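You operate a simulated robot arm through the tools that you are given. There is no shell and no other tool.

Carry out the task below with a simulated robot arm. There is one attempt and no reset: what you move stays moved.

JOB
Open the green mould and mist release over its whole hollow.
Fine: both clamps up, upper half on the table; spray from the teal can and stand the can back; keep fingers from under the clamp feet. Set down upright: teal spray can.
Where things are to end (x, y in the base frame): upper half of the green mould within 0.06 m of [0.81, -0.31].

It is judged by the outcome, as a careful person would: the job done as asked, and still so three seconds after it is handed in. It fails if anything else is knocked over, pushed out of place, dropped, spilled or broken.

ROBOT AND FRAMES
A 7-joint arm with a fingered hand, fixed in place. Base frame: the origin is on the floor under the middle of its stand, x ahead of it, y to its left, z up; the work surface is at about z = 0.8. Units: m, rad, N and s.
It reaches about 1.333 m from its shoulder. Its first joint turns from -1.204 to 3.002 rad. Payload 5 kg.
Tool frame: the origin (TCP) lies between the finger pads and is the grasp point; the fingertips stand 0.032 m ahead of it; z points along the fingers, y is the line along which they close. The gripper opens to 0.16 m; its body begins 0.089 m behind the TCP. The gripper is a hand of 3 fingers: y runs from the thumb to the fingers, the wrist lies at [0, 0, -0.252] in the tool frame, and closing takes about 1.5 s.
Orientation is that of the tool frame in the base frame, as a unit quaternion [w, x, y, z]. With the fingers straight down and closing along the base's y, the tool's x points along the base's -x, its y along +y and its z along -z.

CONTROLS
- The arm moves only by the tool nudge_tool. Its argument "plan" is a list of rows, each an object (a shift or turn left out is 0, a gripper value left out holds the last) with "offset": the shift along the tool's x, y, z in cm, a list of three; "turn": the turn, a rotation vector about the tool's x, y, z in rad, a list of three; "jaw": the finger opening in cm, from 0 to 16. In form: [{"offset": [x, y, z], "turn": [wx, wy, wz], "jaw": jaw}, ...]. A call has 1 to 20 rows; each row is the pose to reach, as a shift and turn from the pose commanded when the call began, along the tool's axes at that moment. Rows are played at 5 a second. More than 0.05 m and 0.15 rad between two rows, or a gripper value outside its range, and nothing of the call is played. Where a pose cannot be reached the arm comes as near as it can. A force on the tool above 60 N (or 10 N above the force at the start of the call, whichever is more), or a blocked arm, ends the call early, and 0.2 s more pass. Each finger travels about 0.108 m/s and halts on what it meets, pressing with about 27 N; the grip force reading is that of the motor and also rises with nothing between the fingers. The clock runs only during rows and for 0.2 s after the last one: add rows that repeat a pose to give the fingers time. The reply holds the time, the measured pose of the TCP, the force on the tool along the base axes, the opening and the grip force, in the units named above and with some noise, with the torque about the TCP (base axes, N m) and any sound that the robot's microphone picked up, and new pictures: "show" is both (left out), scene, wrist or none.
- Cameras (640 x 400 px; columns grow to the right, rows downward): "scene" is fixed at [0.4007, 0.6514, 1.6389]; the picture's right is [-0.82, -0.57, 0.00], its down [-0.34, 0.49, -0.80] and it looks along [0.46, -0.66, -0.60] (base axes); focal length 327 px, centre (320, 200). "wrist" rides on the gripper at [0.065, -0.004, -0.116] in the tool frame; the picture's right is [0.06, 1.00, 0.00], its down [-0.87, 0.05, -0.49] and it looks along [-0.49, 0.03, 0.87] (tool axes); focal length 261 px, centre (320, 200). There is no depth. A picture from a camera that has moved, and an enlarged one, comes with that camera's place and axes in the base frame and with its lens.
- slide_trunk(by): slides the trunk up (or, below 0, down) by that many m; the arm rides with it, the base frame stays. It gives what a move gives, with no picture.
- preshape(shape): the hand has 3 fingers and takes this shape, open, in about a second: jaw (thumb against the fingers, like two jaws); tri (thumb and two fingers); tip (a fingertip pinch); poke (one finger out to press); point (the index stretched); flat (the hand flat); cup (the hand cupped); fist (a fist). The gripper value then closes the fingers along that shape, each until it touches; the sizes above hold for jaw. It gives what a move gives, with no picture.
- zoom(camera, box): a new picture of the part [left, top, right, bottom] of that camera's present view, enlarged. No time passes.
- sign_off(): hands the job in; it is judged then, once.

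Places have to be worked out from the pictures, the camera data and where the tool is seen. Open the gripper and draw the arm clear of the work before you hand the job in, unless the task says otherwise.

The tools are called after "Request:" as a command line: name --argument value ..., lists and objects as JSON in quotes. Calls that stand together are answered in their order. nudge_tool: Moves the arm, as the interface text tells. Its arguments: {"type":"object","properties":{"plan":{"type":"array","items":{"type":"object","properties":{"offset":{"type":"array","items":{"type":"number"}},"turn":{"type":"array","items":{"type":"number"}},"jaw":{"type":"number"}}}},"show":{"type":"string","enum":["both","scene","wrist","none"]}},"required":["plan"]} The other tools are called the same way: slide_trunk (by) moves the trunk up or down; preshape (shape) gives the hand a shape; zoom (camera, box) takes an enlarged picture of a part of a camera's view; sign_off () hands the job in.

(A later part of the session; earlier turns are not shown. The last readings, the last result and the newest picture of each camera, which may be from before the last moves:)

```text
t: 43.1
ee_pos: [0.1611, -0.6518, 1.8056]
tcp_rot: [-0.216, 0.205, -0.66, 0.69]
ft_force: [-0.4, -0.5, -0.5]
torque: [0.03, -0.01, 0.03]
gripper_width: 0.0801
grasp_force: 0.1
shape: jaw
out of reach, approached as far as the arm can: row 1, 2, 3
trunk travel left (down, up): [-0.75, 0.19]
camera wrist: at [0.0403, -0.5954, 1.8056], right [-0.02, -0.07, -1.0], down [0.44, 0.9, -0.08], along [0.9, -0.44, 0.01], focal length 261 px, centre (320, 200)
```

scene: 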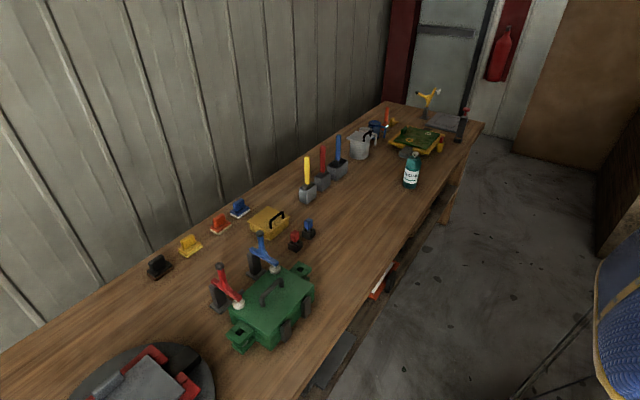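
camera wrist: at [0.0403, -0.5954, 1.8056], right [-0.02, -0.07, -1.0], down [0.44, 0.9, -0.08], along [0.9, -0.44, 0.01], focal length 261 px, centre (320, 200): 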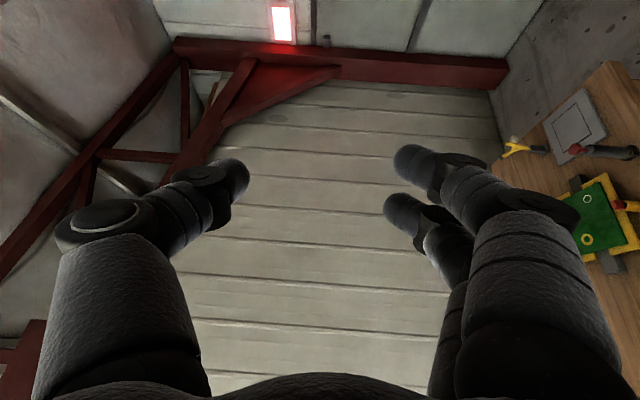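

The arm trades orientation for position here, so a wrist joint is close to its limit. I yaw the hand about the wrist so the camera looks back at the robot and I can see the arm's shape.

Request:
nudge_tool --plan '[{"offset": [-3.52, 0, -0.25], "turn": [0, -0.14, 0]}, {"offset": [-6.96, 0, -0.98], "turn": [0, -0.28, 0]}, {"offset": [-10.28, 0, -2.19], "turn": [0, -0.42, 0]}, {"offset": [-13.39, 0, -3.85], "turn": [0, -0.56, 0]}, {"offset": [-16.23, 0, -5.93], "turn": [0, -0.7, 0]}, {"offset": [-18.76, 0, -8.38], "turn": [0, -0.84, 0]}, {"offset": [-20.93, 0, -11.16], "turn": [0, -0.98, 0]}, {"offset": [-22.68, 0, -14.22], "turn": [0, -1.12, 0]}, {"offset": [-24.0, 0, -17.49], "turn": [0, -1.26, 0]}, {"offset": [-24.83, 0, -20.92], "turn": [0, -1.4, 0]}]' --show "both"

```text
t: 45.3
ee_pos: [0.2467, -0.3418, 1.7964]
tcp_rot: [-0.59, 0.602, -0.366, 0.394]
ft_force: [-0.3, -0.5, 0.0]
torque: [-0.01, -0.01, 0.03]
gripper_width: 0.08
grasp_force: 0.0
shape: jaw
trunk travel left (down, up): [-0.75, 0.19]
camera wrist: at [0.1686, -0.449, 1.8025], right [0.05, -0.09, -0.99], down [-0.81, 0.58, -0.09], along [0.58, 0.81, -0.05], focal length 261 px, centre (320, 200)
```

scene: 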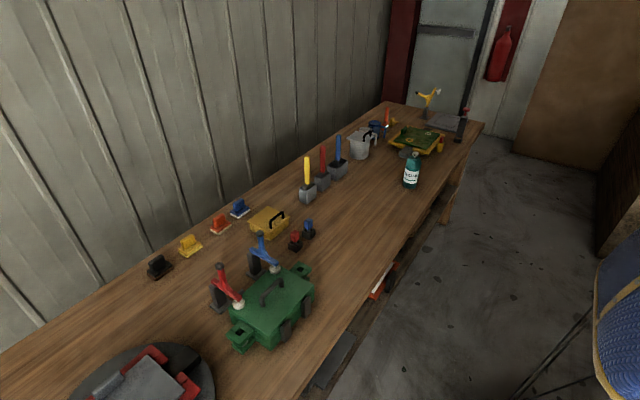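
wrist: 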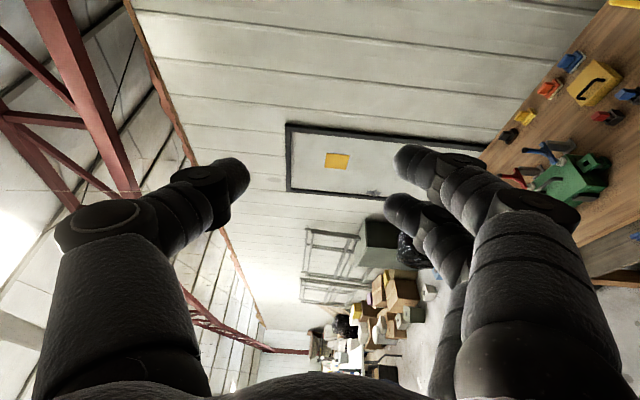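

The yaw went freely. I turn a bit more so the camera can see the torso and shoulder.

Request:
nudge_tool --plan '[{"offset": [-3.52, 0, -0.25], "turn": [0, -0.14, 0]}, {"offset": [-6.96, 0, -0.98], "turn": [0, -0.28, 0]}, {"offset": [-10.28, 0, -2.19], "turn": [0, -0.42, 0]}, {"offset": [-13.39, 0, -3.85], "turn": [0, -0.56, 0]}, {"offset": [-16.23, 0, -5.93], "turn": [0, -0.7, 0]}, {"offset": [-18.76, 0, -8.38], "turn": [0, -0.84, 0]}]' --show "wrist"

```text
t: 46.7
ee_pos: [0.0917, -0.2065, 1.7873]
tcp_rot: [-0.688, 0.71, -0.094, 0.115]
ft_force: [-0.4, 0.6, -0.1]
torque: [0.03, 0.0, 0.02]
gripper_width: 0.08
grasp_force: 0.0
shape: jaw
trunk travel left (down, up): [-0.75, 0.19]
camera wrist: at [0.1207, -0.3364, 1.7976], right [0.08, -0.05, -0.99], down [-0.97, -0.22, -0.07], along [-0.22, 0.97, -0.07], focal length 261 px, centre (320, 200)
```

wrist: 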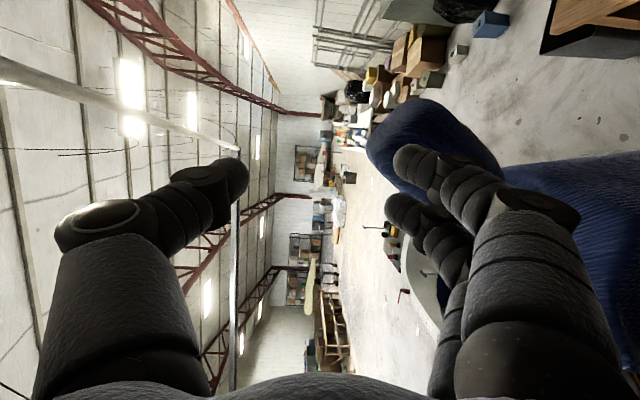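

The picture shows the torso top close by on the +y side, and the hand is free. I turn the hand back to point tangentially, then swing the whole arm counter-clockwise at this small radius to see whether it passes the -9° ray.

Request:
nudge_tool --plan '[{"offset": [3.52, 0, -0.25], "turn": [0, 0.14, 0]}, {"offset": [6.96, 0, -0.98], "turn": [0, 0.28, 0]}, {"offset": [10.28, 0, -2.19], "turn": [0, 0.42, 0]}, {"offset": [13.39, 0, -3.85], "turn": [0, 0.56, 0]}, {"offset": [16.23, 0, -5.93], "turn": [0, 0.7, 0]}, {"offset": [18.76, 0, -8.38], "turn": [0, 0.84, 0]}, {"offset": [20.93, 0, -11.16], "turn": [0, 0.98, 0]}, {"offset": [22.68, 0, -14.22], "turn": [0, 1.12, 0]}, {"offset": [23.79, 0, -16.87], "turn": [0, 1.234, 0]}]' --show "none"

Request:
nudge_tool --plan '[{"offset": [-2.45, 0, 3.94], "turn": [0, -0.09, 0]}, {"offset": [-5.24, 0, 7.65], "turn": [0, -0.18, 0]}, {"offset": [-8.35, 0, 11.1], "turn": [0, -0.27, 0]}, {"offset": [-11.76, 0, 14.25], "turn": [0, -0.36, 0]}, {"offset": [-15.44, 0, 17.07], "turn": [0, -0.45, 0]}, {"offset": [-19.36, 0, 19.55], "turn": [0, -0.54, 0]}, {"offset": [-23.5, 0, 21.67], "turn": [0, -0.63, 0]}, {"offset": [-27.81, 0, 23.4], "turn": [0, -0.72, 0]}, {"offset": [-32.28, 0, 24.74], "turn": [0, -0.81, 0]}, {"offset": [-36.86, 0, 25.67], "turn": [0, -0.9, 0]}]' --show "both"

```text
t: 48.7
ee_pos: [0.2672, -0.4356, 1.7992]
tcp_rot: [-0.507, 0.512, -0.475, 0.506]
ft_force: [1.3, 0.2, -0.9]
torque: [0.02, 0.0, -0.03]
gripper_width: 0.0799
grasp_force: 0.1
shape: jaw
trunk travel left (down, up): [-0.75, 0.19]
```

```text
t: 50.9
ee_pos: [0.5147, -0.0564, 1.7916]
tcp_rot: [-0.662, 0.682, -0.206, 0.231]
ft_force: [0.1, 0.9, -0.5]
torque: [-0.01, 0.03, 0.03]
gripper_width: 0.0799
grasp_force: 0.1
shape: jaw
trunk travel left (down, up): [-0.75, 0.19]
camera wrist: at [0.4992, -0.1881, 1.8008], right [0.07, -0.07, -0.99], down [-0.99, 0.11, -0.08], along [0.12, 0.99, -0.06], focal length 261 px, centre (320, 200)
```

scene: 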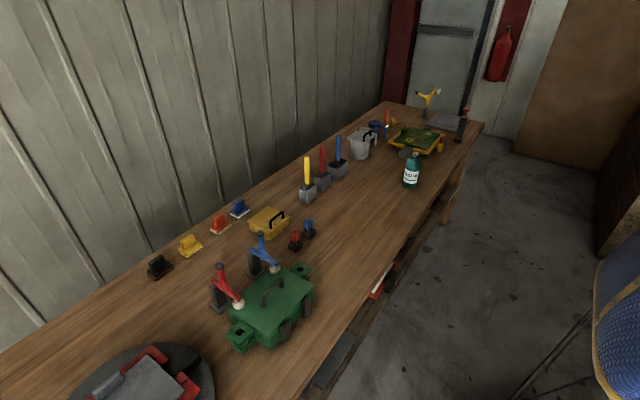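
wrist: 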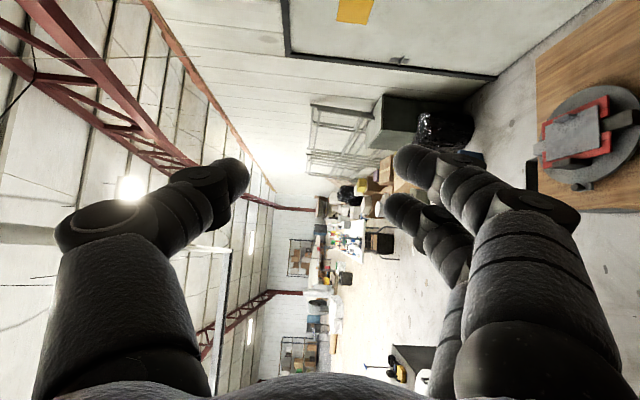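

That swing was followed fully; the wrist is now at azimuth about -35°. I continue the same swing past -9° to see if it passes.

Request:
nudge_tool --plan '[{"offset": [-2.45, 0, 3.94], "turn": [0, -0.09, 0]}, {"offset": [-5.24, 0, 7.65], "turn": [0, -0.18, 0]}, {"offset": [-8.35, 0, 11.1], "turn": [0, -0.27, 0]}, {"offset": [-11.76, 0, 14.25], "turn": [0, -0.36, 0]}, {"offset": [-15.44, 0, 17.07], "turn": [0, -0.45, 0]}, {"offset": [-19.36, 0, 19.55], "turn": [0, -0.54, 0]}, {"offset": [-23.5, 0, 21.67], "turn": [0, -0.63, 0]}, {"offset": [-27.81, 0, 23.4], "turn": [0, -0.72, 0]}, {"offset": [-32.28, 0, 24.74], "turn": [0, -0.81, 0]}, {"offset": [-36.86, 0, 25.67], "turn": [0, -0.9, 0]}]' --show "wrist"

```text
t: 53.1
ee_pos: [0.4186, 0.2428, 1.8078]
tcp_rot: [-0.688, 0.717, 0.086, -0.07]
ft_force: [-0.1, 0.0, -0.3]
torque: [-0.01, -0.02, 0.02]
gripper_width: 0.0799
grasp_force: 0.2
shape: jaw
out of reach, approached as far as the arm can: row 7, 8, 9, 10
trunk travel left (down, up): [-0.75, 0.19]
camera wrist: at [0.5067, 0.1452, 1.8179], right [0.09, -0.02, -1.0], down [-0.74, -0.67, -0.05], along [-0.67, 0.74, -0.08], focal length 261 px, centre (320, 200)
```

wrist: 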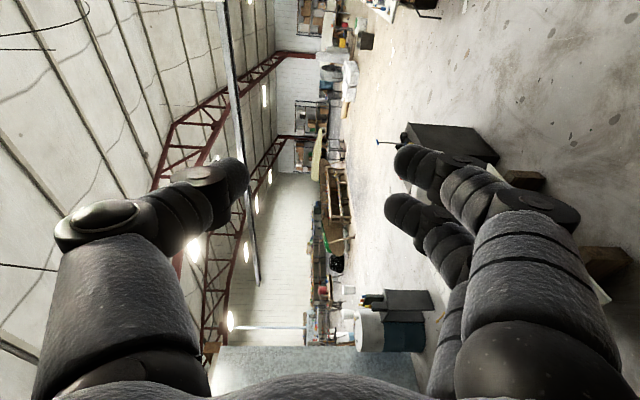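

The wrist got to azimuth 0° and stopped, so the arm is still flipped. I lower the trunk so the arm comes into the scene camera's view and I can see its fold.

Request:
slide_trunk --by -0.4

Request:
zoom --camera "scene" --box '[0, 0, 640, 400]'

```text
t: 56.9
ee_pos: [0.4218, 0.2404, 1.4086]
tcp_rot: [-0.689, 0.716, 0.085, -0.071]
ft_force: [0.4, 0.0, 0.4]
torque: [0.01, -0.03, 0.02]
gripper_width: 0.08
grasp_force: 0.0
shape: jaw
trunk travel left (down, up): [-0.35, 0.59]
```

```text
1.00 times, centred on (320, 200) of scene (not enlarged: the box is as wide or as high as the picture)
camera zoom: at [0.4007, 0.6514, 1.6389], right [-0.82, -0.57, 0.0], down [-0.34, 0.49, -0.8], along [0.46, -0.66, -0.6], focal length 327 px, centre (320, 200)
```

zoom: 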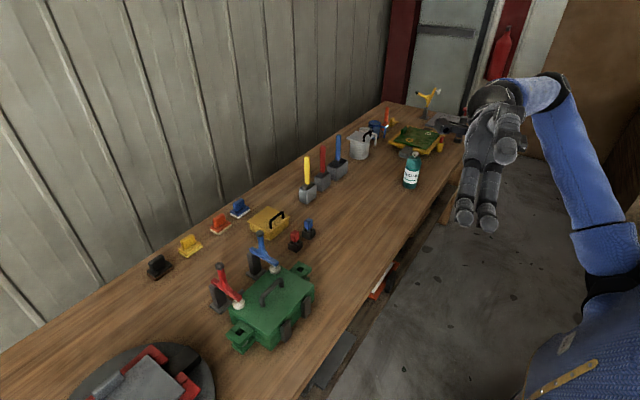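

Now the arm is visible; I zoom on it.

Request:
zoom --camera "scene" --box '[440, 50, 640, 210]'

Request:
zoom --camera "scene" --box '[440, 200, 640, 400]'

```text
2.50 times, centred on (540, 130) of scene
camera zoom: at [0.4007, 0.6514, 1.6389], right [-0.82, -0.57, 0.0], down [-0.34, 0.49, -0.8], along [0.46, -0.66, -0.6], focal length 818 px, centre (-230, 375)
```

zoom: 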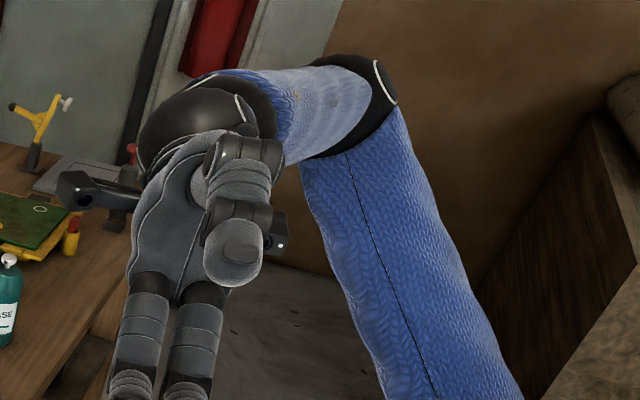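

```text
2.00 times, centred on (540, 300) of scene
camera zoom: at [0.4007, 0.6514, 1.6389], right [-0.82, -0.57, 0.0], down [-0.34, 0.49, -0.8], along [0.46, -0.66, -0.6], focal length 654 px, centre (-120, 0)
```

zoom: 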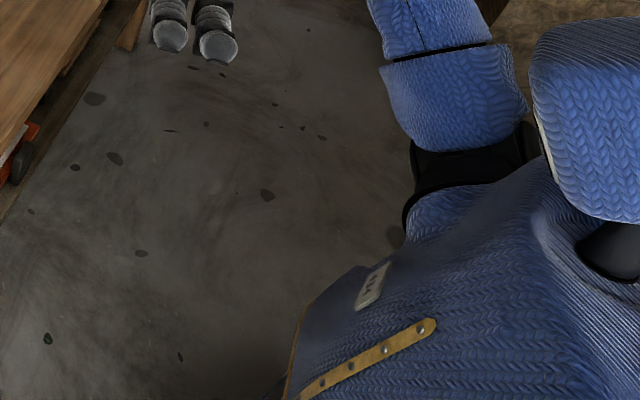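

Now the structure is clear: it is a humanoid right arm, with the shoulder near (0.1, -0.2), and the elbow is now out to the right with the forearm sweeping left. From this posture I extend forward with the hand pointing left.

Request:
nudge_tool --plan '[{"offset": [3.9, 0, -0.9], "turn": [0, 0.03, 0]}, {"offset": [7.8, 0, -1.8], "turn": [0, 0.06, 0]}, {"offset": [11.7, 0, -2.6], "turn": [0, 0.09, 0]}, {"offset": [15.6, 0, -3.5], "turn": [0, 0.12, 0]}, {"offset": [19.5, 0, -4.4], "turn": [0, 0.15, 0]}, {"offset": [23.4, 0, -5.3], "turn": [0, 0.18, 0]}, {"offset": [27.3, 0, -6.1], "turn": [0, 0.21, 0]}, {"offset": [31.2, 0, -7.0], "turn": [0, 0.22, 0]}]' --show "both"

```text
t: 58.7
ee_pos: [0.6793, 0.1877, 1.3831]
tcp_rot: [-0.695, 0.719, 0.013, 0.006]
ft_force: [-0.5, -0.8, 0.4]
torque: [-0.05, 0.02, -0.06]
gripper_width: 0.08
grasp_force: 0.1
shape: jaw
out of reach, approached as far as the arm can: row 1, 2, 3, 4, 5, 6, 7, 8
trunk travel left (down, up): [-0.35, 0.59]
camera wrist: at [0.7453, 0.0728, 1.3925], right [0.09, -0.03, -1.0], down [-0.86, -0.5, -0.06], along [-0.5, 0.86, -0.07], focal length 261 px, centre (320, 200)
```

scene: 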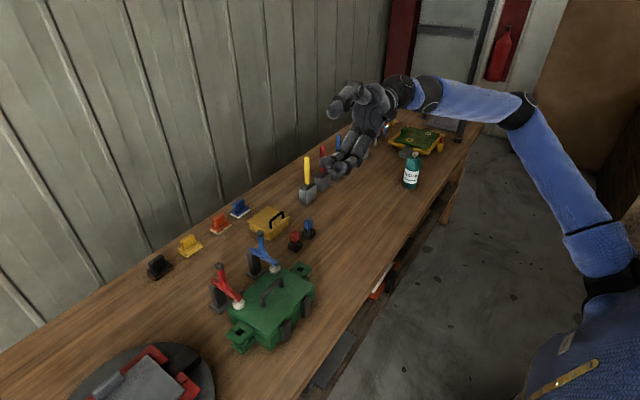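
wrist: 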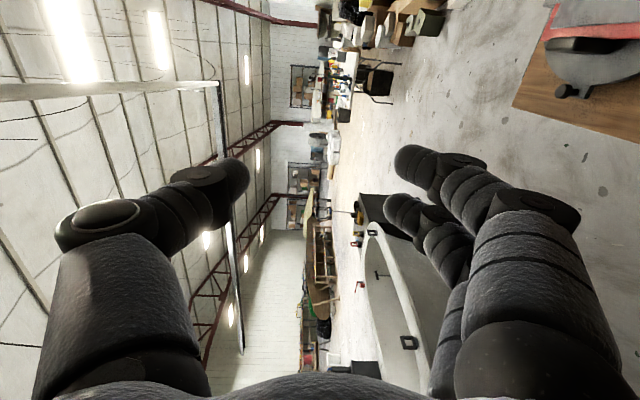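

The elbow is still above the shoulder, which seems to restrict leftward reach. I raise the trunk and then lower the hand relative to the shoulder, so the elbow rolls outward and down.

Request:
slide_trunk --by 0.45

Request:
nudge_tool --plan '[{"offset": [0, 4.8, 0]}, {"offset": [0, 9.6, 0]}, {"offset": [0, 14.4, 0]}, {"offset": [0, 19.2, 0]}, {"offset": [0, 24, 0]}, {"offset": [0, 28.8, 0]}, {"offset": [0, 33.6, 0]}, {"offset": [0, 38.4, 0]}, {"offset": [0, 43.2, 0]}]' --show "both"

```text
refused: 0.45 is not a number from -0.4 to 0.4
```

```text
t: 60.7
ee_pos: [0.6908, 0.173, 0.9535]
tcp_rot: [-0.695, 0.719, 0.008, 0.009]
ft_force: [0.1, 0.2, -0.5]
torque: [0.01, -0.01, 0.01]
gripper_width: 0.0801
grasp_force: 0.1
shape: jaw
trunk travel left (down, up): [-0.35, 0.59]
camera wrist: at [0.7559, 0.0578, 0.9624], right [0.09, -0.04, -1.0], down [-0.87, -0.49, -0.06], along [-0.49, 0.87, -0.07], focal length 261 px, centre (320, 200)
```

scene: 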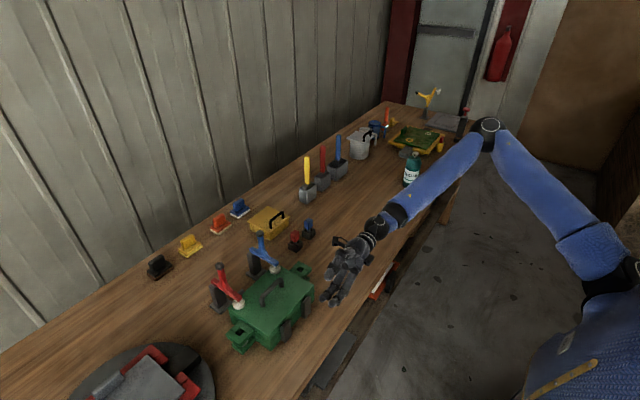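
wrist: 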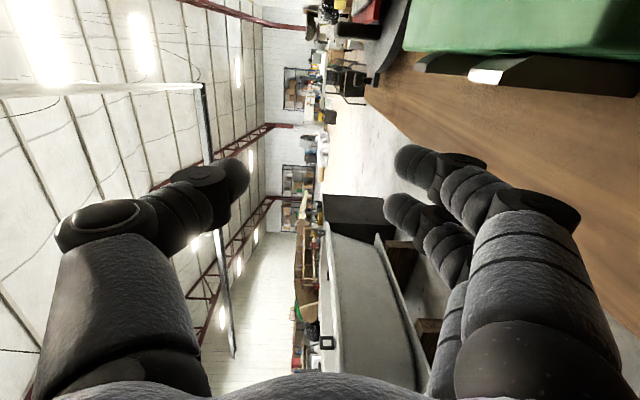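

The trunk step was refused (limit 0.4), yet the hand came down as commanded to z = 0.95 without touching anything. The arm now reaches into y = 0.17, so I lift the hand back to a safer height before going on.

Request:
nudge_tool --plan '[{"offset": [0, -4.8, 0]}, {"offset": [0, -9.6, 0]}, {"offset": [0, -14.4, 0]}, {"offset": [0, -19.2, 0]}, {"offset": [0, -24, 0]}]' --show "none"

```text
t: 61.9
ee_pos: [0.6839, 0.1822, 1.1902]
tcp_rot: [-0.694, 0.72, 0.009, 0.008]
ft_force: [0.8, -0.4, -0.2]
torque: [-0.01, 0.03, 0.05]
gripper_width: 0.0797
grasp_force: 0.0
shape: jaw
trunk travel left (down, up): [-0.35, 0.59]
```

At z = 1.19 all is clear. Now I raise the trunk by 0.35 on its own.

Request:
slide_trunk --by 0.35

```text
t: 65.3
ee_pos: [0.6845, 0.1809, 1.54]
tcp_rot: [-0.695, 0.719, 0.009, 0.008]
ft_force: [0.5, -0.3, 0.0]
torque: [0.0, 0.02, 0.0]
gripper_width: 0.0799
grasp_force: 0.1
shape: jaw
trunk travel left (down, up): [-0.7, 0.24]
```

The trunk is up. I lower the hand back to z ≈ 1.2 relative to the raised shoulder.

Request:
nudge_tool --plan '[{"offset": [0, 4.8, 0]}, {"offset": [0, 9.6, 0]}, {"offset": [0, 14.4, 0]}, {"offset": [0, 19.2, 0]}, {"offset": [0, 24, 0]}, {"offset": [0, 28.8, 0]}, {"offset": [0, 32, 0]}]' --show "scene"

```text
t: 67.0
ee_pos: [0.6843, 0.152, 1.2326]
tcp_rot: [-0.693, 0.721, 0.008, 0.009]
ft_force: [0.0, 0.2, 0.0]
torque: [0.01, 0.02, 0.03]
gripper_width: 0.08
grasp_force: 0.1
shape: jaw
out of reach, approached as far as the arm can: row 6, 7
trunk travel left (down, up): [-0.7, 0.24]
```

scene: 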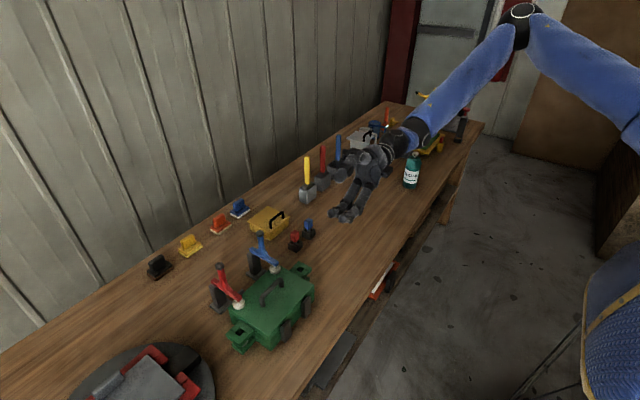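

The elbow stays high above the forearm and blocks leftward reach. I rotate the hand to point upward, so the forearm has to come from below and the elbow is forced down.

Request:
nudge_tool --plan '[{"offset": [0, -3.52, -0.25], "turn": [0.14, 0, 0]}, {"offset": [0, -6.96, -0.98], "turn": [0.28, 0, 0]}, {"offset": [0, -10.28, -2.19], "turn": [0.42, 0, 0]}, {"offset": [0, -13.39, -3.85], "turn": [0.56, 0, 0]}, {"offset": [0, -16.23, -5.93], "turn": [0.7, 0, 0]}, {"offset": [0, -18.76, -8.38], "turn": [0.84, 0, 0]}, {"offset": [0, -20.93, -11.16], "turn": [0.98, 0, 0]}, {"offset": [0, -22.68, -14.22], "turn": [1.12, 0, 0]}, {"offset": [0, -24.0, -17.49], "turn": [1.26, 0, 0]}, {"offset": [0, -24.83, -20.92], "turn": [1.4, 0, 0]}]' --show "scene"

```text
t: 69.2
ee_pos: [0.6635, 0.0153, 1.6878]
tcp_rot: [0.978, -0.21, 0.011, -0.004]
ft_force: [-0.3, -0.5, 0.8]
torque: [0.03, 0.08, 0.0]
gripper_width: 0.08
grasp_force: 0.0
shape: jaw
out of reach, approached as far as the arm can: row 1, 2, 3, 4, 5, 6, 7, 8, 9, 10
trunk travel left (down, up): [-0.7, 0.24]
```

scene: 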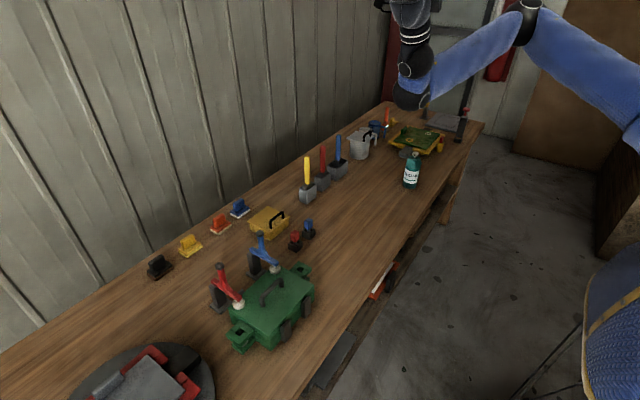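

The hand points up now and the elbow has come down only partly. I lower the hand in this posture to push the elbow further down.

Request:
nudge_tool --plan '[{"offset": [0, 1.8, -3.9], "turn": [0.06, 0, 0]}, {"offset": [0, 3.5, -7.8], "turn": [0.12, 0, 0]}, {"offset": [0, 5.3, -11.7], "turn": [0.18, 0, 0]}, {"offset": [0, 7.0, -15.6], "turn": [0.24, 0, 0]}, {"offset": [0, 8.8, -19.5], "turn": [0.3, 0, 0]}, {"offset": [0, 10.5, -23.4], "turn": [0.36, 0, 0]}, {"offset": [0, 12.3, -27.3], "turn": [0.42, 0, 0]}]' --show "scene"

```text
t: 70.8
ee_pos: [0.6747, -0.0055, 1.7296]
tcp_rot: [0.986, -0.159, 0.054, -0.006]
ft_force: [-0.8, 0.5, 0.2]
torque: [0.02, 0.01, 0.0]
gripper_width: 0.0798
grasp_force: 0.1
shape: jaw
out of reach, approached as far as the arm can: row 1, 2, 3, 4, 5, 6, 7
trunk travel left (down, up): [-0.7, 0.24]
```

scene: 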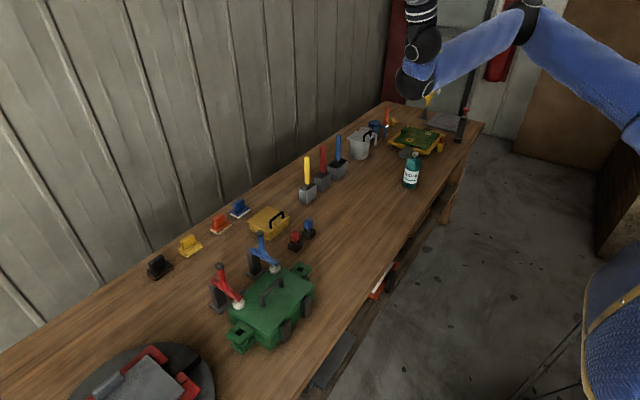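

The elbow did not drop, so a shoulder twist joint is probably at its stop. I'll stretch the arm out nearly straight to the right, over free floor, where the twist can be unwound by rolling the hand. The stretch also lets me locate the shoulder.

Request:
nudge_tool --plan '[{"offset": [-0.73, -3.82, -2.94], "turn": [0.121, 0.05, 0]}, {"offset": [-1.45, -7.63, -5.88], "turn": [0.242, 0.099, 0]}, {"offset": [-2.18, -11.45, -8.82], "turn": [0.363, 0.149, 0]}, {"offset": [-2.91, -15.26, -11.76], "turn": [0.484, 0.198, 0]}, {"offset": [-3.64, -19.08, -14.7], "turn": [0.605, 0.248, 0]}, {"offset": [-4.36, -22.9, -17.65], "turn": [0.725, 0.298, 0]}, {"offset": [-5.09, -26.71, -20.59], "turn": [0.846, 0.347, 0]}, {"offset": [-5.82, -30.53, -23.53], "turn": [0.967, 0.397, 0]}, {"offset": [-6.54, -34.34, -26.47], "turn": [1.088, 0.446, 0]}, {"offset": [-7.27, -38.16, -29.41], "turn": [1.209, 0.496, 0]}, {"offset": [-8.0, -41.98, -32.35], "turn": [1.33, 0.546, 0]}, {"offset": [-8.72, -45.79, -35.29], "turn": [1.451, 0.595, 0]}, {"offset": [-9.45, -49.61, -38.23], "turn": [1.572, 0.645, 0]}, {"offset": [-10.18, -53.42, -41.17], "turn": [1.692, 0.695, 0]}, {"offset": [-10.9, -57.24, -44.12], "turn": [1.692, 0.695, 0]}, {"offset": [-11.63, -61.06, -47.06], "turn": [1.692, 0.695, 0]}, {"offset": [-12.36, -64.87, -50.0], "turn": [1.692, 0.695, 0]}, {"offset": [-13.09, -68.69, -52.94], "turn": [1.692, 0.695, 0]}, {"offset": [-13.81, -72.5, -55.88], "turn": [1.692, 0.695, 0]}, {"offset": [-14.54, -76.32, -58.82], "turn": [1.692, 0.695, 0]}]' --show "both"

```text
t: 75.0
ee_pos: [0.4592, -0.9211, 1.4352]
tcp_rot: [0.701, 0.629, 0.325, -0.09]
ft_force: [-0.9, -1.0, -0.3]
torque: [0.0, -0.03, 0.08]
gripper_width: 0.08
grasp_force: 0.0
shape: jaw
out of reach, approached as far as the arm can: row 1, 2, 3, 4, 5, 6, 7, 8, 9, 10, 11, 12, 13, 14, 15
trunk travel left (down, up): [-0.7, 0.24]
camera wrist: at [0.4674, -0.7954, 1.3939], right [0.58, 0.21, 0.79], down [-0.81, 0.23, 0.54], along [-0.06, -0.95, 0.3], focal length 261 px, centre (320, 200)
```

scene: 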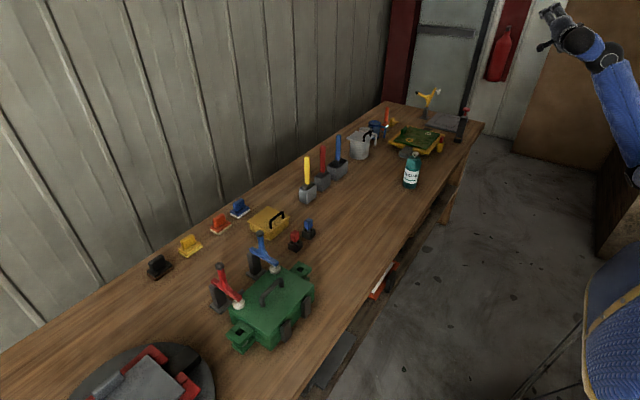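
wrist: 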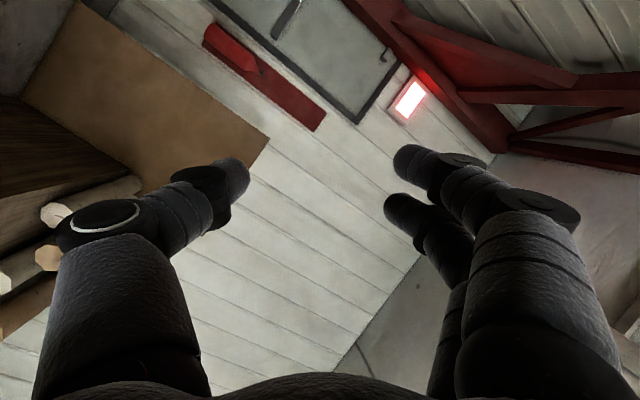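

The hand is out to the right and the forearm now seems to come up from below, so the elbow may have dropped. I bring the hand round to point forward over the table and check.

Request:
nudge_tool --plan '[{"offset": [3.28, 1.61, -2.81], "turn": [-0.077, 0.112, 0]}, {"offset": [6.56, 3.23, -5.62], "turn": [-0.154, 0.223, 0]}, {"offset": [9.84, 4.84, -8.43], "turn": [-0.231, 0.335, 0]}, {"offset": [13.1, 6.45, -11.2], "turn": [-0.308, 0.446, 0]}, {"offset": [16.4, 8.06, -14.0], "turn": [-0.386, 0.558, 0]}, {"offset": [19.7, 9.68, -16.9], "turn": [-0.463, 0.669, 0]}, {"offset": [23.0, 11.3, -19.7], "turn": [-0.54, 0.781, 0]}, {"offset": [26.2, 12.9, -22.5], "turn": [-0.617, 0.892, 0]}, {"offset": [29.5, 14.5, -25.3], "turn": [-0.694, 1.004, 0]}, {"offset": [32.8, 16.1, -28.1], "turn": [-0.694, 1.004, 0]}, {"offset": [36.1, 17.7, -30.9], "turn": [-0.694, 1.004, 0]}, {"offset": [39.4, 19.4, -33.7], "turn": [-0.694, 1.004, 0]}, {"offset": [42.6, 21.0, -36.5], "turn": [-0.694, 1.004, 0]}, {"offset": [45.9, 22.6, -39.3], "turn": [-0.694, 1.004, 0]}, {"offset": [49.2, 24.2, -42.2], "turn": [-0.694, 1.004, 0]}, {"offset": [52.5, 25.8, -45.0], "turn": [-0.694, 1.004, 0]}]' --show "both"

```text
t: 78.3
ee_pos: [0.8203, -0.324, 1.3623]
tcp_rot: [0.625, 0.33, 0.628, 0.326]
ft_force: [0.5, -0.3, -0.6]
torque: [-0.02, -0.04, 0.0]
gripper_width: 0.0802
grasp_force: 0.0
shape: jaw
out of reach, approached as far as the arm can: row 15, 16
trunk travel left (down, up): [-0.7, 0.24]
camera wrist: at [0.7037, -0.2731, 1.3225], right [0.01, 0.62, 0.78], down [-0.49, -0.68, 0.54], along [0.87, -0.39, 0.3], focal length 261 px, centre (320, 200)
```

scene: 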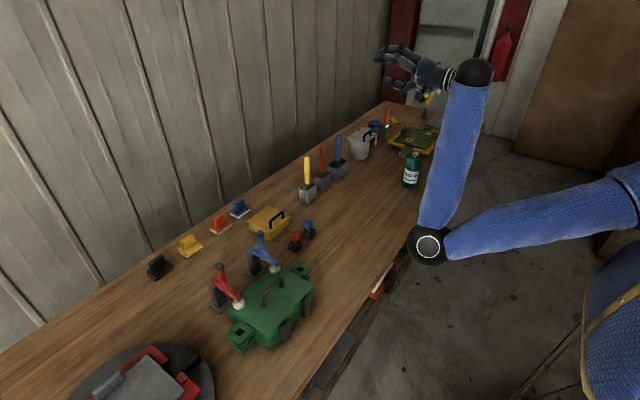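
wrist: 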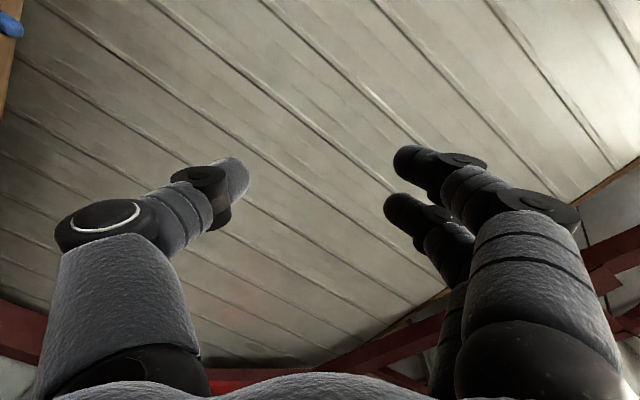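

The elbow has swung to the left and low, with the upper arm pointing forward-left, which is the posture I needed. I now move the hand left at this height to check the reach at y > 0.

Request:
nudge_tool --plan '[{"offset": [3.77, 2.62, -0.6]}, {"offset": [7.53, 5.23, -1.2]}, {"offset": [11.3, 7.85, -1.8]}, {"offset": [15.1, 10.5, -2.4]}, {"offset": [18.8, 13.1, -3.0]}, {"offset": [22.6, 15.7, -3.6]}, {"offset": [26.4, 18.3, -4.2]}, {"offset": [30.1, 20.9, -4.8]}, {"offset": [33.9, 23.5, -5.4]}, {"offset": [37.7, 26.2, -6.0]}, {"offset": [41.4, 28.8, -6.6]}, {"offset": [45.2, 31.4, -7.0]}]' --show "scene"

```text
t: 81.0
ee_pos: [0.7511, 0.2309, 1.3602]
tcp_rot: [0.626, 0.327, 0.628, 0.327]
ft_force: [0.3, -0.6, -0.1]
torque: [-0.02, 0.0, -0.04]
gripper_width: 0.0797
grasp_force: 0.1
shape: jaw
out of reach, approached as far as the arm can: row 1
trunk travel left (down, up): [-0.7, 0.24]
```

scene: 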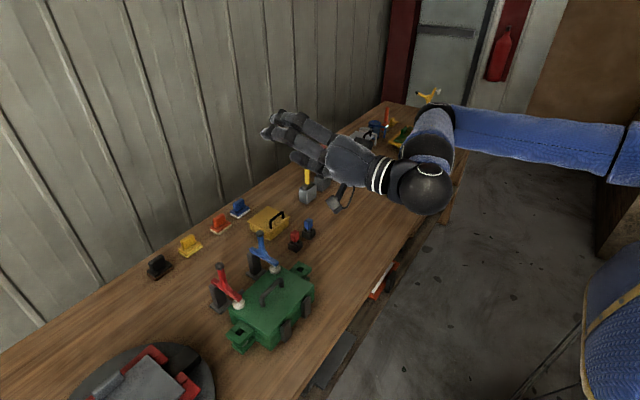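

The hand now reaches (0.75, 0.23, 1.36) freely. I rotate it to point down with closing along y and look at the clamps from the robot side.

Request:
nudge_tool --plan '[{"offset": [0.74, -0.67, 0], "turn": [0.058, 0.111, -0.058]}, {"offset": [1.48, -1.33, 0], "turn": [0.116, 0.221, -0.116]}, {"offset": [2.23, -2.0, 0], "turn": [0.174, 0.332, -0.174]}, {"offset": [2.97, -2.66, 0], "turn": [0.231, 0.442, -0.231]}, {"offset": [3.71, -3.33, 0], "turn": [0.289, 0.553, -0.289]}, {"offset": [4.45, -3.99, 0], "turn": [0.347, 0.663, -0.347]}, {"offset": [5.2, -4.66, -0.4], "turn": [0.405, 0.774, -0.405]}, {"offset": [5.94, -5.32, -0.5], "turn": [0.463, 0.884, -0.463]}, {"offset": [6.68, -5.99, -0.6], "turn": [0.521, 0.995, -0.521]}, {"offset": [7.42, -6.65, -0.7], "turn": [0.578, 1.105, -0.578]}, {"offset": [8.17, -7.32, -0.8], "turn": [0.636, 1.216, -0.636]}, {"offset": [8.91, -7.98, -0.8], "turn": [0.694, 1.326, -0.694]}, {"offset": [9.65, -8.65, -0.8], "turn": [0.752, 1.437, -0.752]}, {"offset": [9.65, -8.65, -0.8], "turn": [0.752, 1.437, -0.752]}]' --show "both"

```text
t: 84.0
ee_pos: [0.9717, 0.2388, 1.072]
tcp_rot: [0.022, 0.005, 1.0, 0.008]
ft_force: [0.1, 0.3, 0.2]
torque: [-0.05, -0.08, -0.01]
gripper_width: 0.0798
grasp_force: 0.1
shape: jaw
out of reach, approached as far as the arm can: row 6, 7, 8, 9, 10, 11, 12, 13, 14
trunk travel left (down, up): [-0.7, 0.24]
camera wrist: at [0.9015, 0.2328, 1.184], right [-0.05, 1.0, 0.01], down [0.85, 0.04, 0.53], along [0.53, 0.04, -0.85], focal length 261 px, centre (320, 200)
```

scene: 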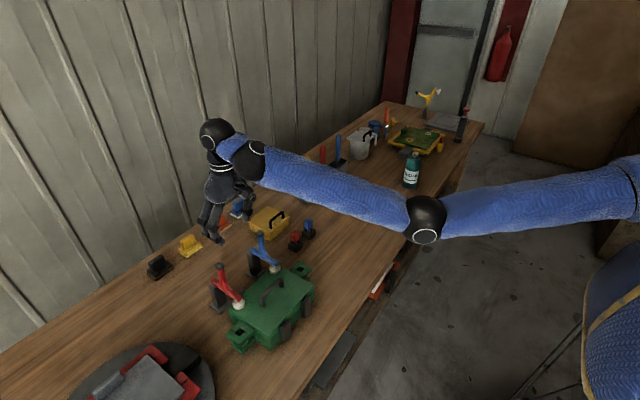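
wrist: 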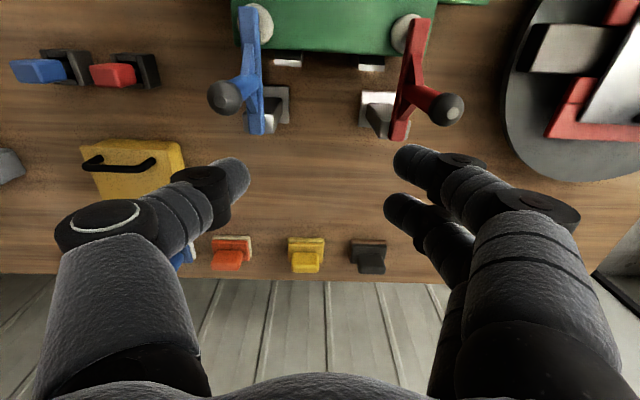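

The hand is down at (0.97, 0.24, 1.07), farther out than asked because the wrist bend is at its limit. Raising the trunk should lift the elbow and ease the bend, so I raise it fully.

Request:
slide_trunk --by 0.24

```text
t: 86.5
ee_pos: [0.9734, 0.237, 1.3106]
tcp_rot: [0.022, 0.006, 1.0, 0.009]
ft_force: [0.2, 0.9, -0.3]
torque: [-0.03, -0.01, -0.01]
gripper_width: 0.0797
grasp_force: 0.2
shape: jaw
trunk travel left (down, up): [-0.94, 0.0]
```

The trunk is at its top with the hand at z = 1.31. I draw the hand back to x ≈ 0.74 to view the mould and clamps from the front.

Request:
nudge_tool --plan '[{"offset": [4, 0.2, 1.3], "turn": [0.003, 0.008, 0]}, {"offset": [8, 0.4, 2.6], "turn": [0.006, 0.016, 0]}, {"offset": [12, 0.6, 3.9], "turn": [0.009, 0.024, 0]}, {"offset": [16, 0.9, 5.2], "turn": [0.012, 0.032, 0]}, {"offset": [20, 1.1, 6.5], "turn": [0.015, 0.04, 0]}, {"offset": [23.3, 1.3, 7.6], "turn": [0.018, 0.044, 0]}, {"offset": [23.3, 1.3, 7.6], "turn": [0.018, 0.044, 0]}]' --show "both"

```text
t: 88.2
ee_pos: [0.8932, 0.2645, 1.2102]
tcp_rot: [0.051, 0.026, 0.998, -0.009]
ft_force: [1.0, -0.8, -0.3]
torque: [0.02, 0.03, 0.04]
gripper_width: 0.0801
grasp_force: 0.1
shape: jaw
out of reach, approached as far as the arm can: row 1, 2, 3, 4, 5, 6, 7
trunk travel left (down, up): [-0.94, 0.0]
stopped in row 7: the arm was blocked; the commanded pose is now the measured one
camera wrist: at [0.8155, 0.2661, 1.3175], right [-0.01, 1.0, -0.02], down [0.82, 0.02, 0.58], along [0.58, -0.01, -0.82], focal length 261 px, centre (320, 200)
```

scene: 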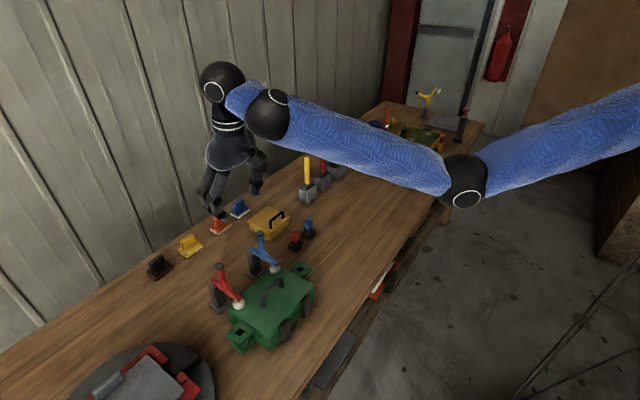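
wrist: 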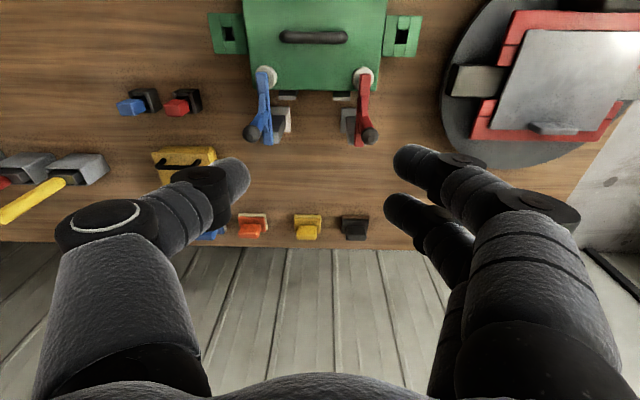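

The clamp knobs work out near (0.935, 0.325, 1.00) for red and (0.933, 0.177, 1.01) for blue, with pivots near x 0.985. I pitch the hand forward about 45°, an easier posture for the wrist, and come to a point in front of and above the red handle.

Request:
nudge_tool --plan '[{"offset": [0.2, 1.0, 1.8], "turn": [0, -0.12, -0.01], "jaw": 7}, {"offset": [0.5, 2.1, 3.6], "turn": [0, -0.24, -0.02]}, {"offset": [0.7, 3.1, 5.4], "turn": [0, -0.36, -0.03]}, {"offset": [0.9, 4.1, 7.2], "turn": [0, -0.48, -0.04]}, {"offset": [1.2, 5.2, 9.0], "turn": [0, -0.6, -0.05]}, {"offset": [1.4, 6.2, 10.8], "turn": [0, -0.7, -0.05]}, {"offset": [1.4, 6.2, 10.8], "turn": [0, -0.7, -0.05]}]' --show "both"

```text
t: 89.8
ee_pos: [0.886, 0.3314, 1.0984]
tcp_rot: [0.39, -0.004, 0.921, -0.015]
ft_force: [0.1, -0.2, -0.8]
torque: [0.01, 0.0, 0.02]
gripper_width: 0.0705
grasp_force: 0.0
shape: jaw
trunk travel left (down, up): [-0.94, 0.0]
camera wrist: at [0.759, 0.3284, 1.1321], right [-0.04, 1.0, -0.08], down [0.25, 0.08, 0.96], along [0.97, 0.02, -0.26], focal length 261 px, centre (320, 200)
```

scene: 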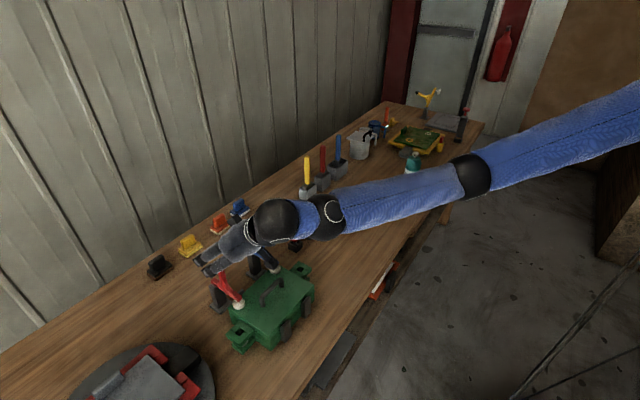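
wrist: 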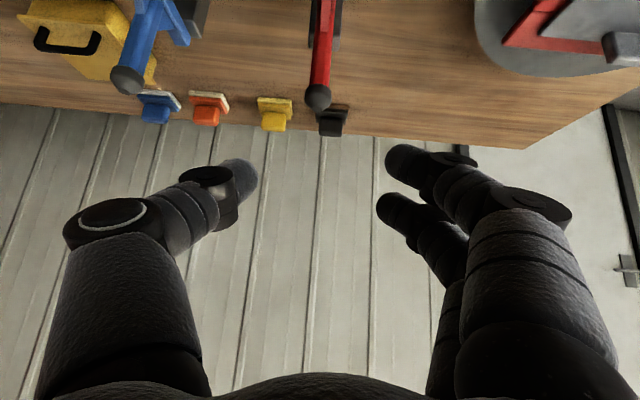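

The arm is comfortable in this posture and the red knob triangulates to (0.935, 0.324, 1.003). I close the fingers to use as a pusher and come in front of the red handle, above the lid and not under the foot.

Request:
nudge_tool --plan '[{"offset": [0, 0, 0], "jaw": 0}, {"offset": [0, 0, 0]}, {"offset": [2, -0.4, 0.7], "turn": [-0.084, 0.065, 0.014]}, {"offset": [4, -0.7, 1.4], "turn": [-0.167, 0.13, 0.028]}, {"offset": [6, -1.1, 2.2], "turn": [-0.25, 0.195, 0.042]}, {"offset": [8.2, -1.4, 2.9], "turn": [-0.334, 0.26, 0.0565]}, {"offset": [8.2, -1.4, 2.9], "turn": [-0.334, 0.26, 0.0565]}]' --show "both"

```text
t: 91.5
ee_pos: [0.8525, 0.3139, 1.02]
tcp_rot: [0.261, -0.041, 0.953, 0.149]
ft_force: [-0.4, -0.3, -0.3]
torque: [0.0, -0.01, -0.02]
gripper_width: 0.0
grasp_force: 26.9
shape: jaw
trunk travel left (down, up): [-0.94, 0.0]
camera wrist: at [0.7406, 0.2745, 1.0805], right [-0.21, 0.95, 0.23], down [0.5, -0.1, 0.86], along [0.84, 0.3, -0.46], focal length 261 px, centre (320, 200)
```

scene: 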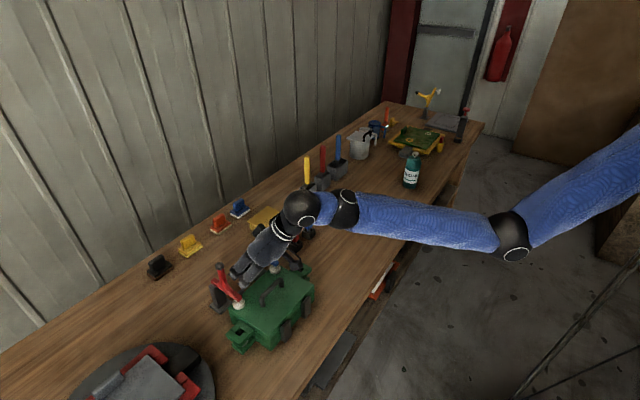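
wrist: 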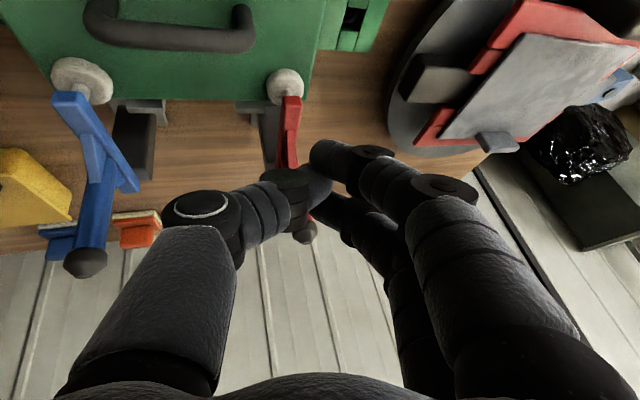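

The closed fingertips sit in front of the red handle. I lower slightly and start pushing it away from the lid along its arc, watching the force.

Request:
nudge_tool --plan '[{"offset": [1.3, -0.7, 2.6]}, {"offset": [0, -0.9, 3.3]}, {"offset": [-1.2, -1.15, 3.9]}, {"offset": [-2.5, -1.05, 3.6]}, {"offset": [-3.8, -0.95, 3.3]}, {"offset": [-5.2, -0.9, 3.2]}, {"offset": [-6.6, -0.9, 3.1]}]' --show "both"

```text
t: 93.0
ee_pos: [0.9243, 0.3162, 1.0254]
tcp_rot: [0.26, -0.041, 0.953, 0.148]
ft_force: [-0.2, 0.3, -0.2]
torque: [0.03, 0.02, -0.01]
gripper_width: 0.0
grasp_force: 27.3
shape: jaw
trunk travel left (down, up): [-0.94, 0.0]
camera wrist: at [0.8135, 0.2762, 1.0858], right [-0.21, 0.95, 0.23], down [0.5, -0.1, 0.86], along [0.84, 0.3, -0.46], focal length 261 px, centre (320, 200)
```

scene: 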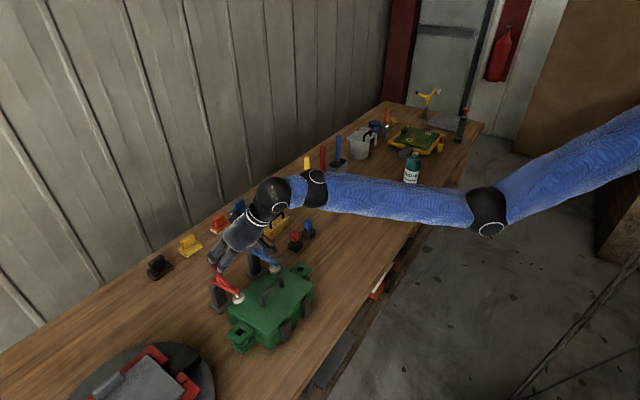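
wrist: 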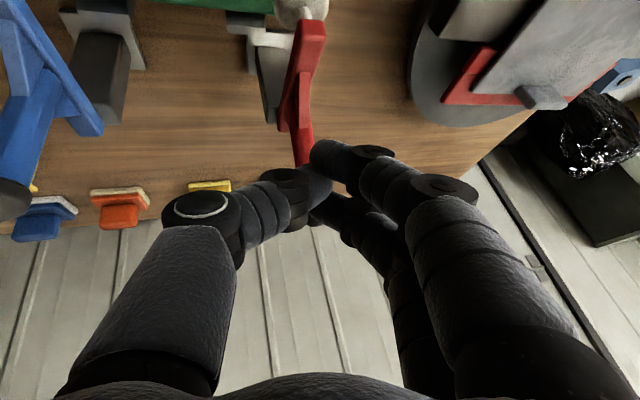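

No contact force shows, so I zoom in to check the red clamp's state.

Request:
zoom --camera "scene" --box '[190, 220, 320, 330]'

```text
3.64 times, centred on (255, 275) of scene
camera zoom: at [0.4007, 0.6514, 1.6389], right [-0.82, -0.57, 0.0], down [-0.34, 0.49, -0.8], along [0.46, -0.66, -0.6], focal length 1190 px, centre (556, -73)
```

zoom: 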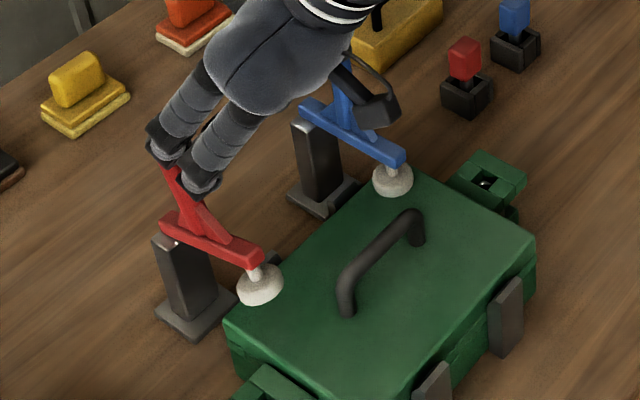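

The red clamp still looks closed, with the fingertips right at the knob. I look closer with the wrist camera.

Request:
zoom --camera "wrist" --box '[220, 90, 420, 240]'

Request:
zoom --camera "scene" --box '[195, 230, 265, 300]'

```text
2.67 times, centred on (320, 165) of wrist
camera zoom: at [0.8135, 0.2762, 1.0858], right [-0.21, 0.95, 0.23], down [0.5, -0.1, 0.86], along [0.84, 0.3, -0.46], focal length 695 px, centre (320, 293)
```

zoom: 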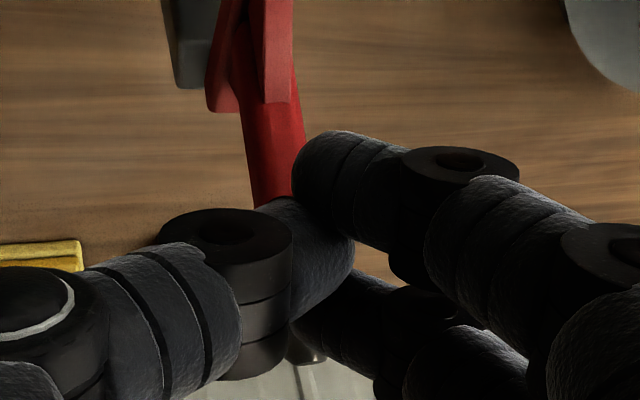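

```text
5.71 times, centred on (230, 265) of scene
camera zoom: at [0.4007, 0.6514, 1.6389], right [-0.82, -0.57, 0.0], down [-0.34, 0.49, -0.8], along [0.46, -0.66, -0.6], focal length 1869 px, centre (834, -171)
```

zoom: 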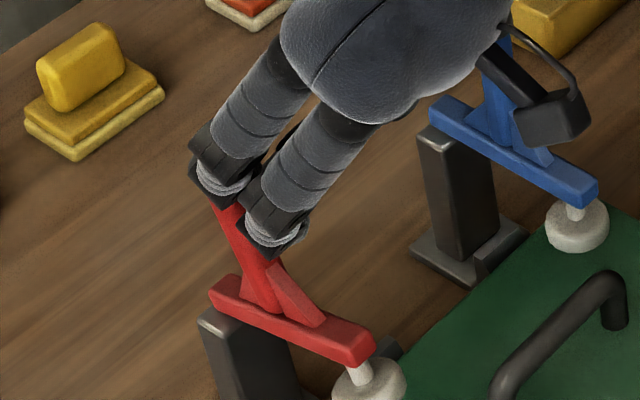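

The red handle has tilted noticeably with almost no resistance, so the push works. I continue along the arc until the arm is up.

Request:
nudge_tool --plan '[{"offset": [-1.4, -0.1, 0.3]}, {"offset": [-2.73, -0.21, 0.65]}, {"offset": [-3.9, -0.4, 1.25]}, {"offset": [-5.11, -0.6, 1.88]}, {"offset": [-6.1, -0.9, 2.8]}, {"offset": [-7.12, -1.18, 3.68]}]' --show "both"

Request:
zoom --camera "scene" --box '[190, 210, 290, 310]'

```text
t: 94.5
ee_pos: [1.0064, 0.316, 1.0286]
tcp_rot: [0.261, -0.041, 0.953, 0.148]
ft_force: [-0.2, 0.3, 0.5]
torque: [0.04, 0.01, -0.01]
gripper_width: 0.0
grasp_force: 26.6
shape: jaw
trunk travel left (down, up): [-0.94, 0.0]
camera wrist: at [0.8944, 0.2765, 1.0891], right [-0.21, 0.95, 0.23], down [0.5, -0.1, 0.86], along [0.84, 0.3, -0.46], focal length 261 px, centre (320, 200)
```

scene: 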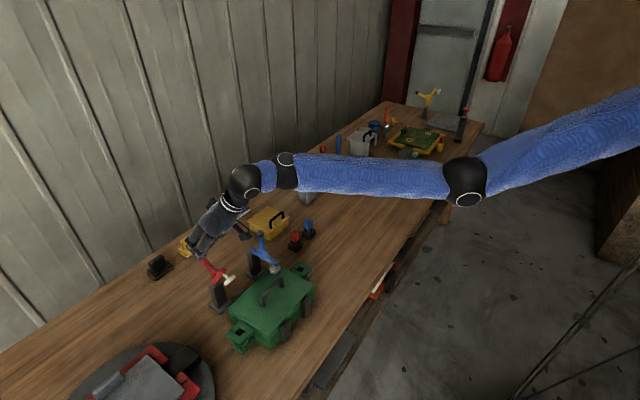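
wrist: 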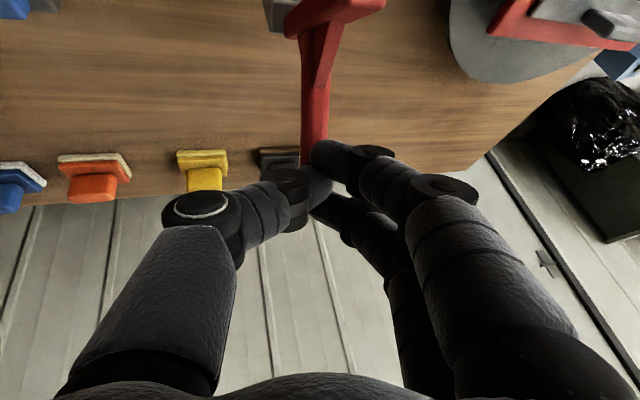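

```text
4.00 times, centred on (240, 260) of scene
camera zoom: at [0.4007, 0.6514, 1.6389], right [-0.82, -0.57, 0.0], down [-0.34, 0.49, -0.8], along [0.46, -0.66, -0.6], focal length 1309 px, centre (640, -40)
```

zoom: 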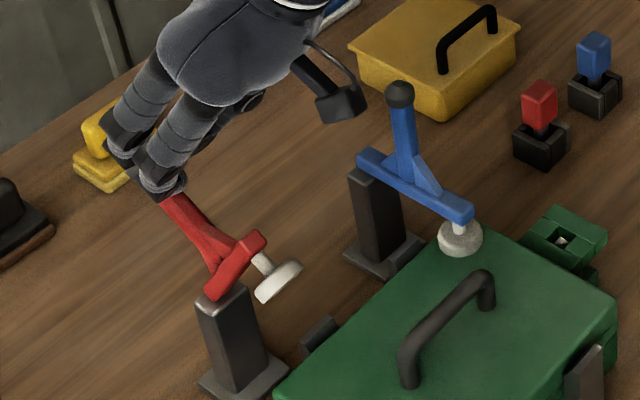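

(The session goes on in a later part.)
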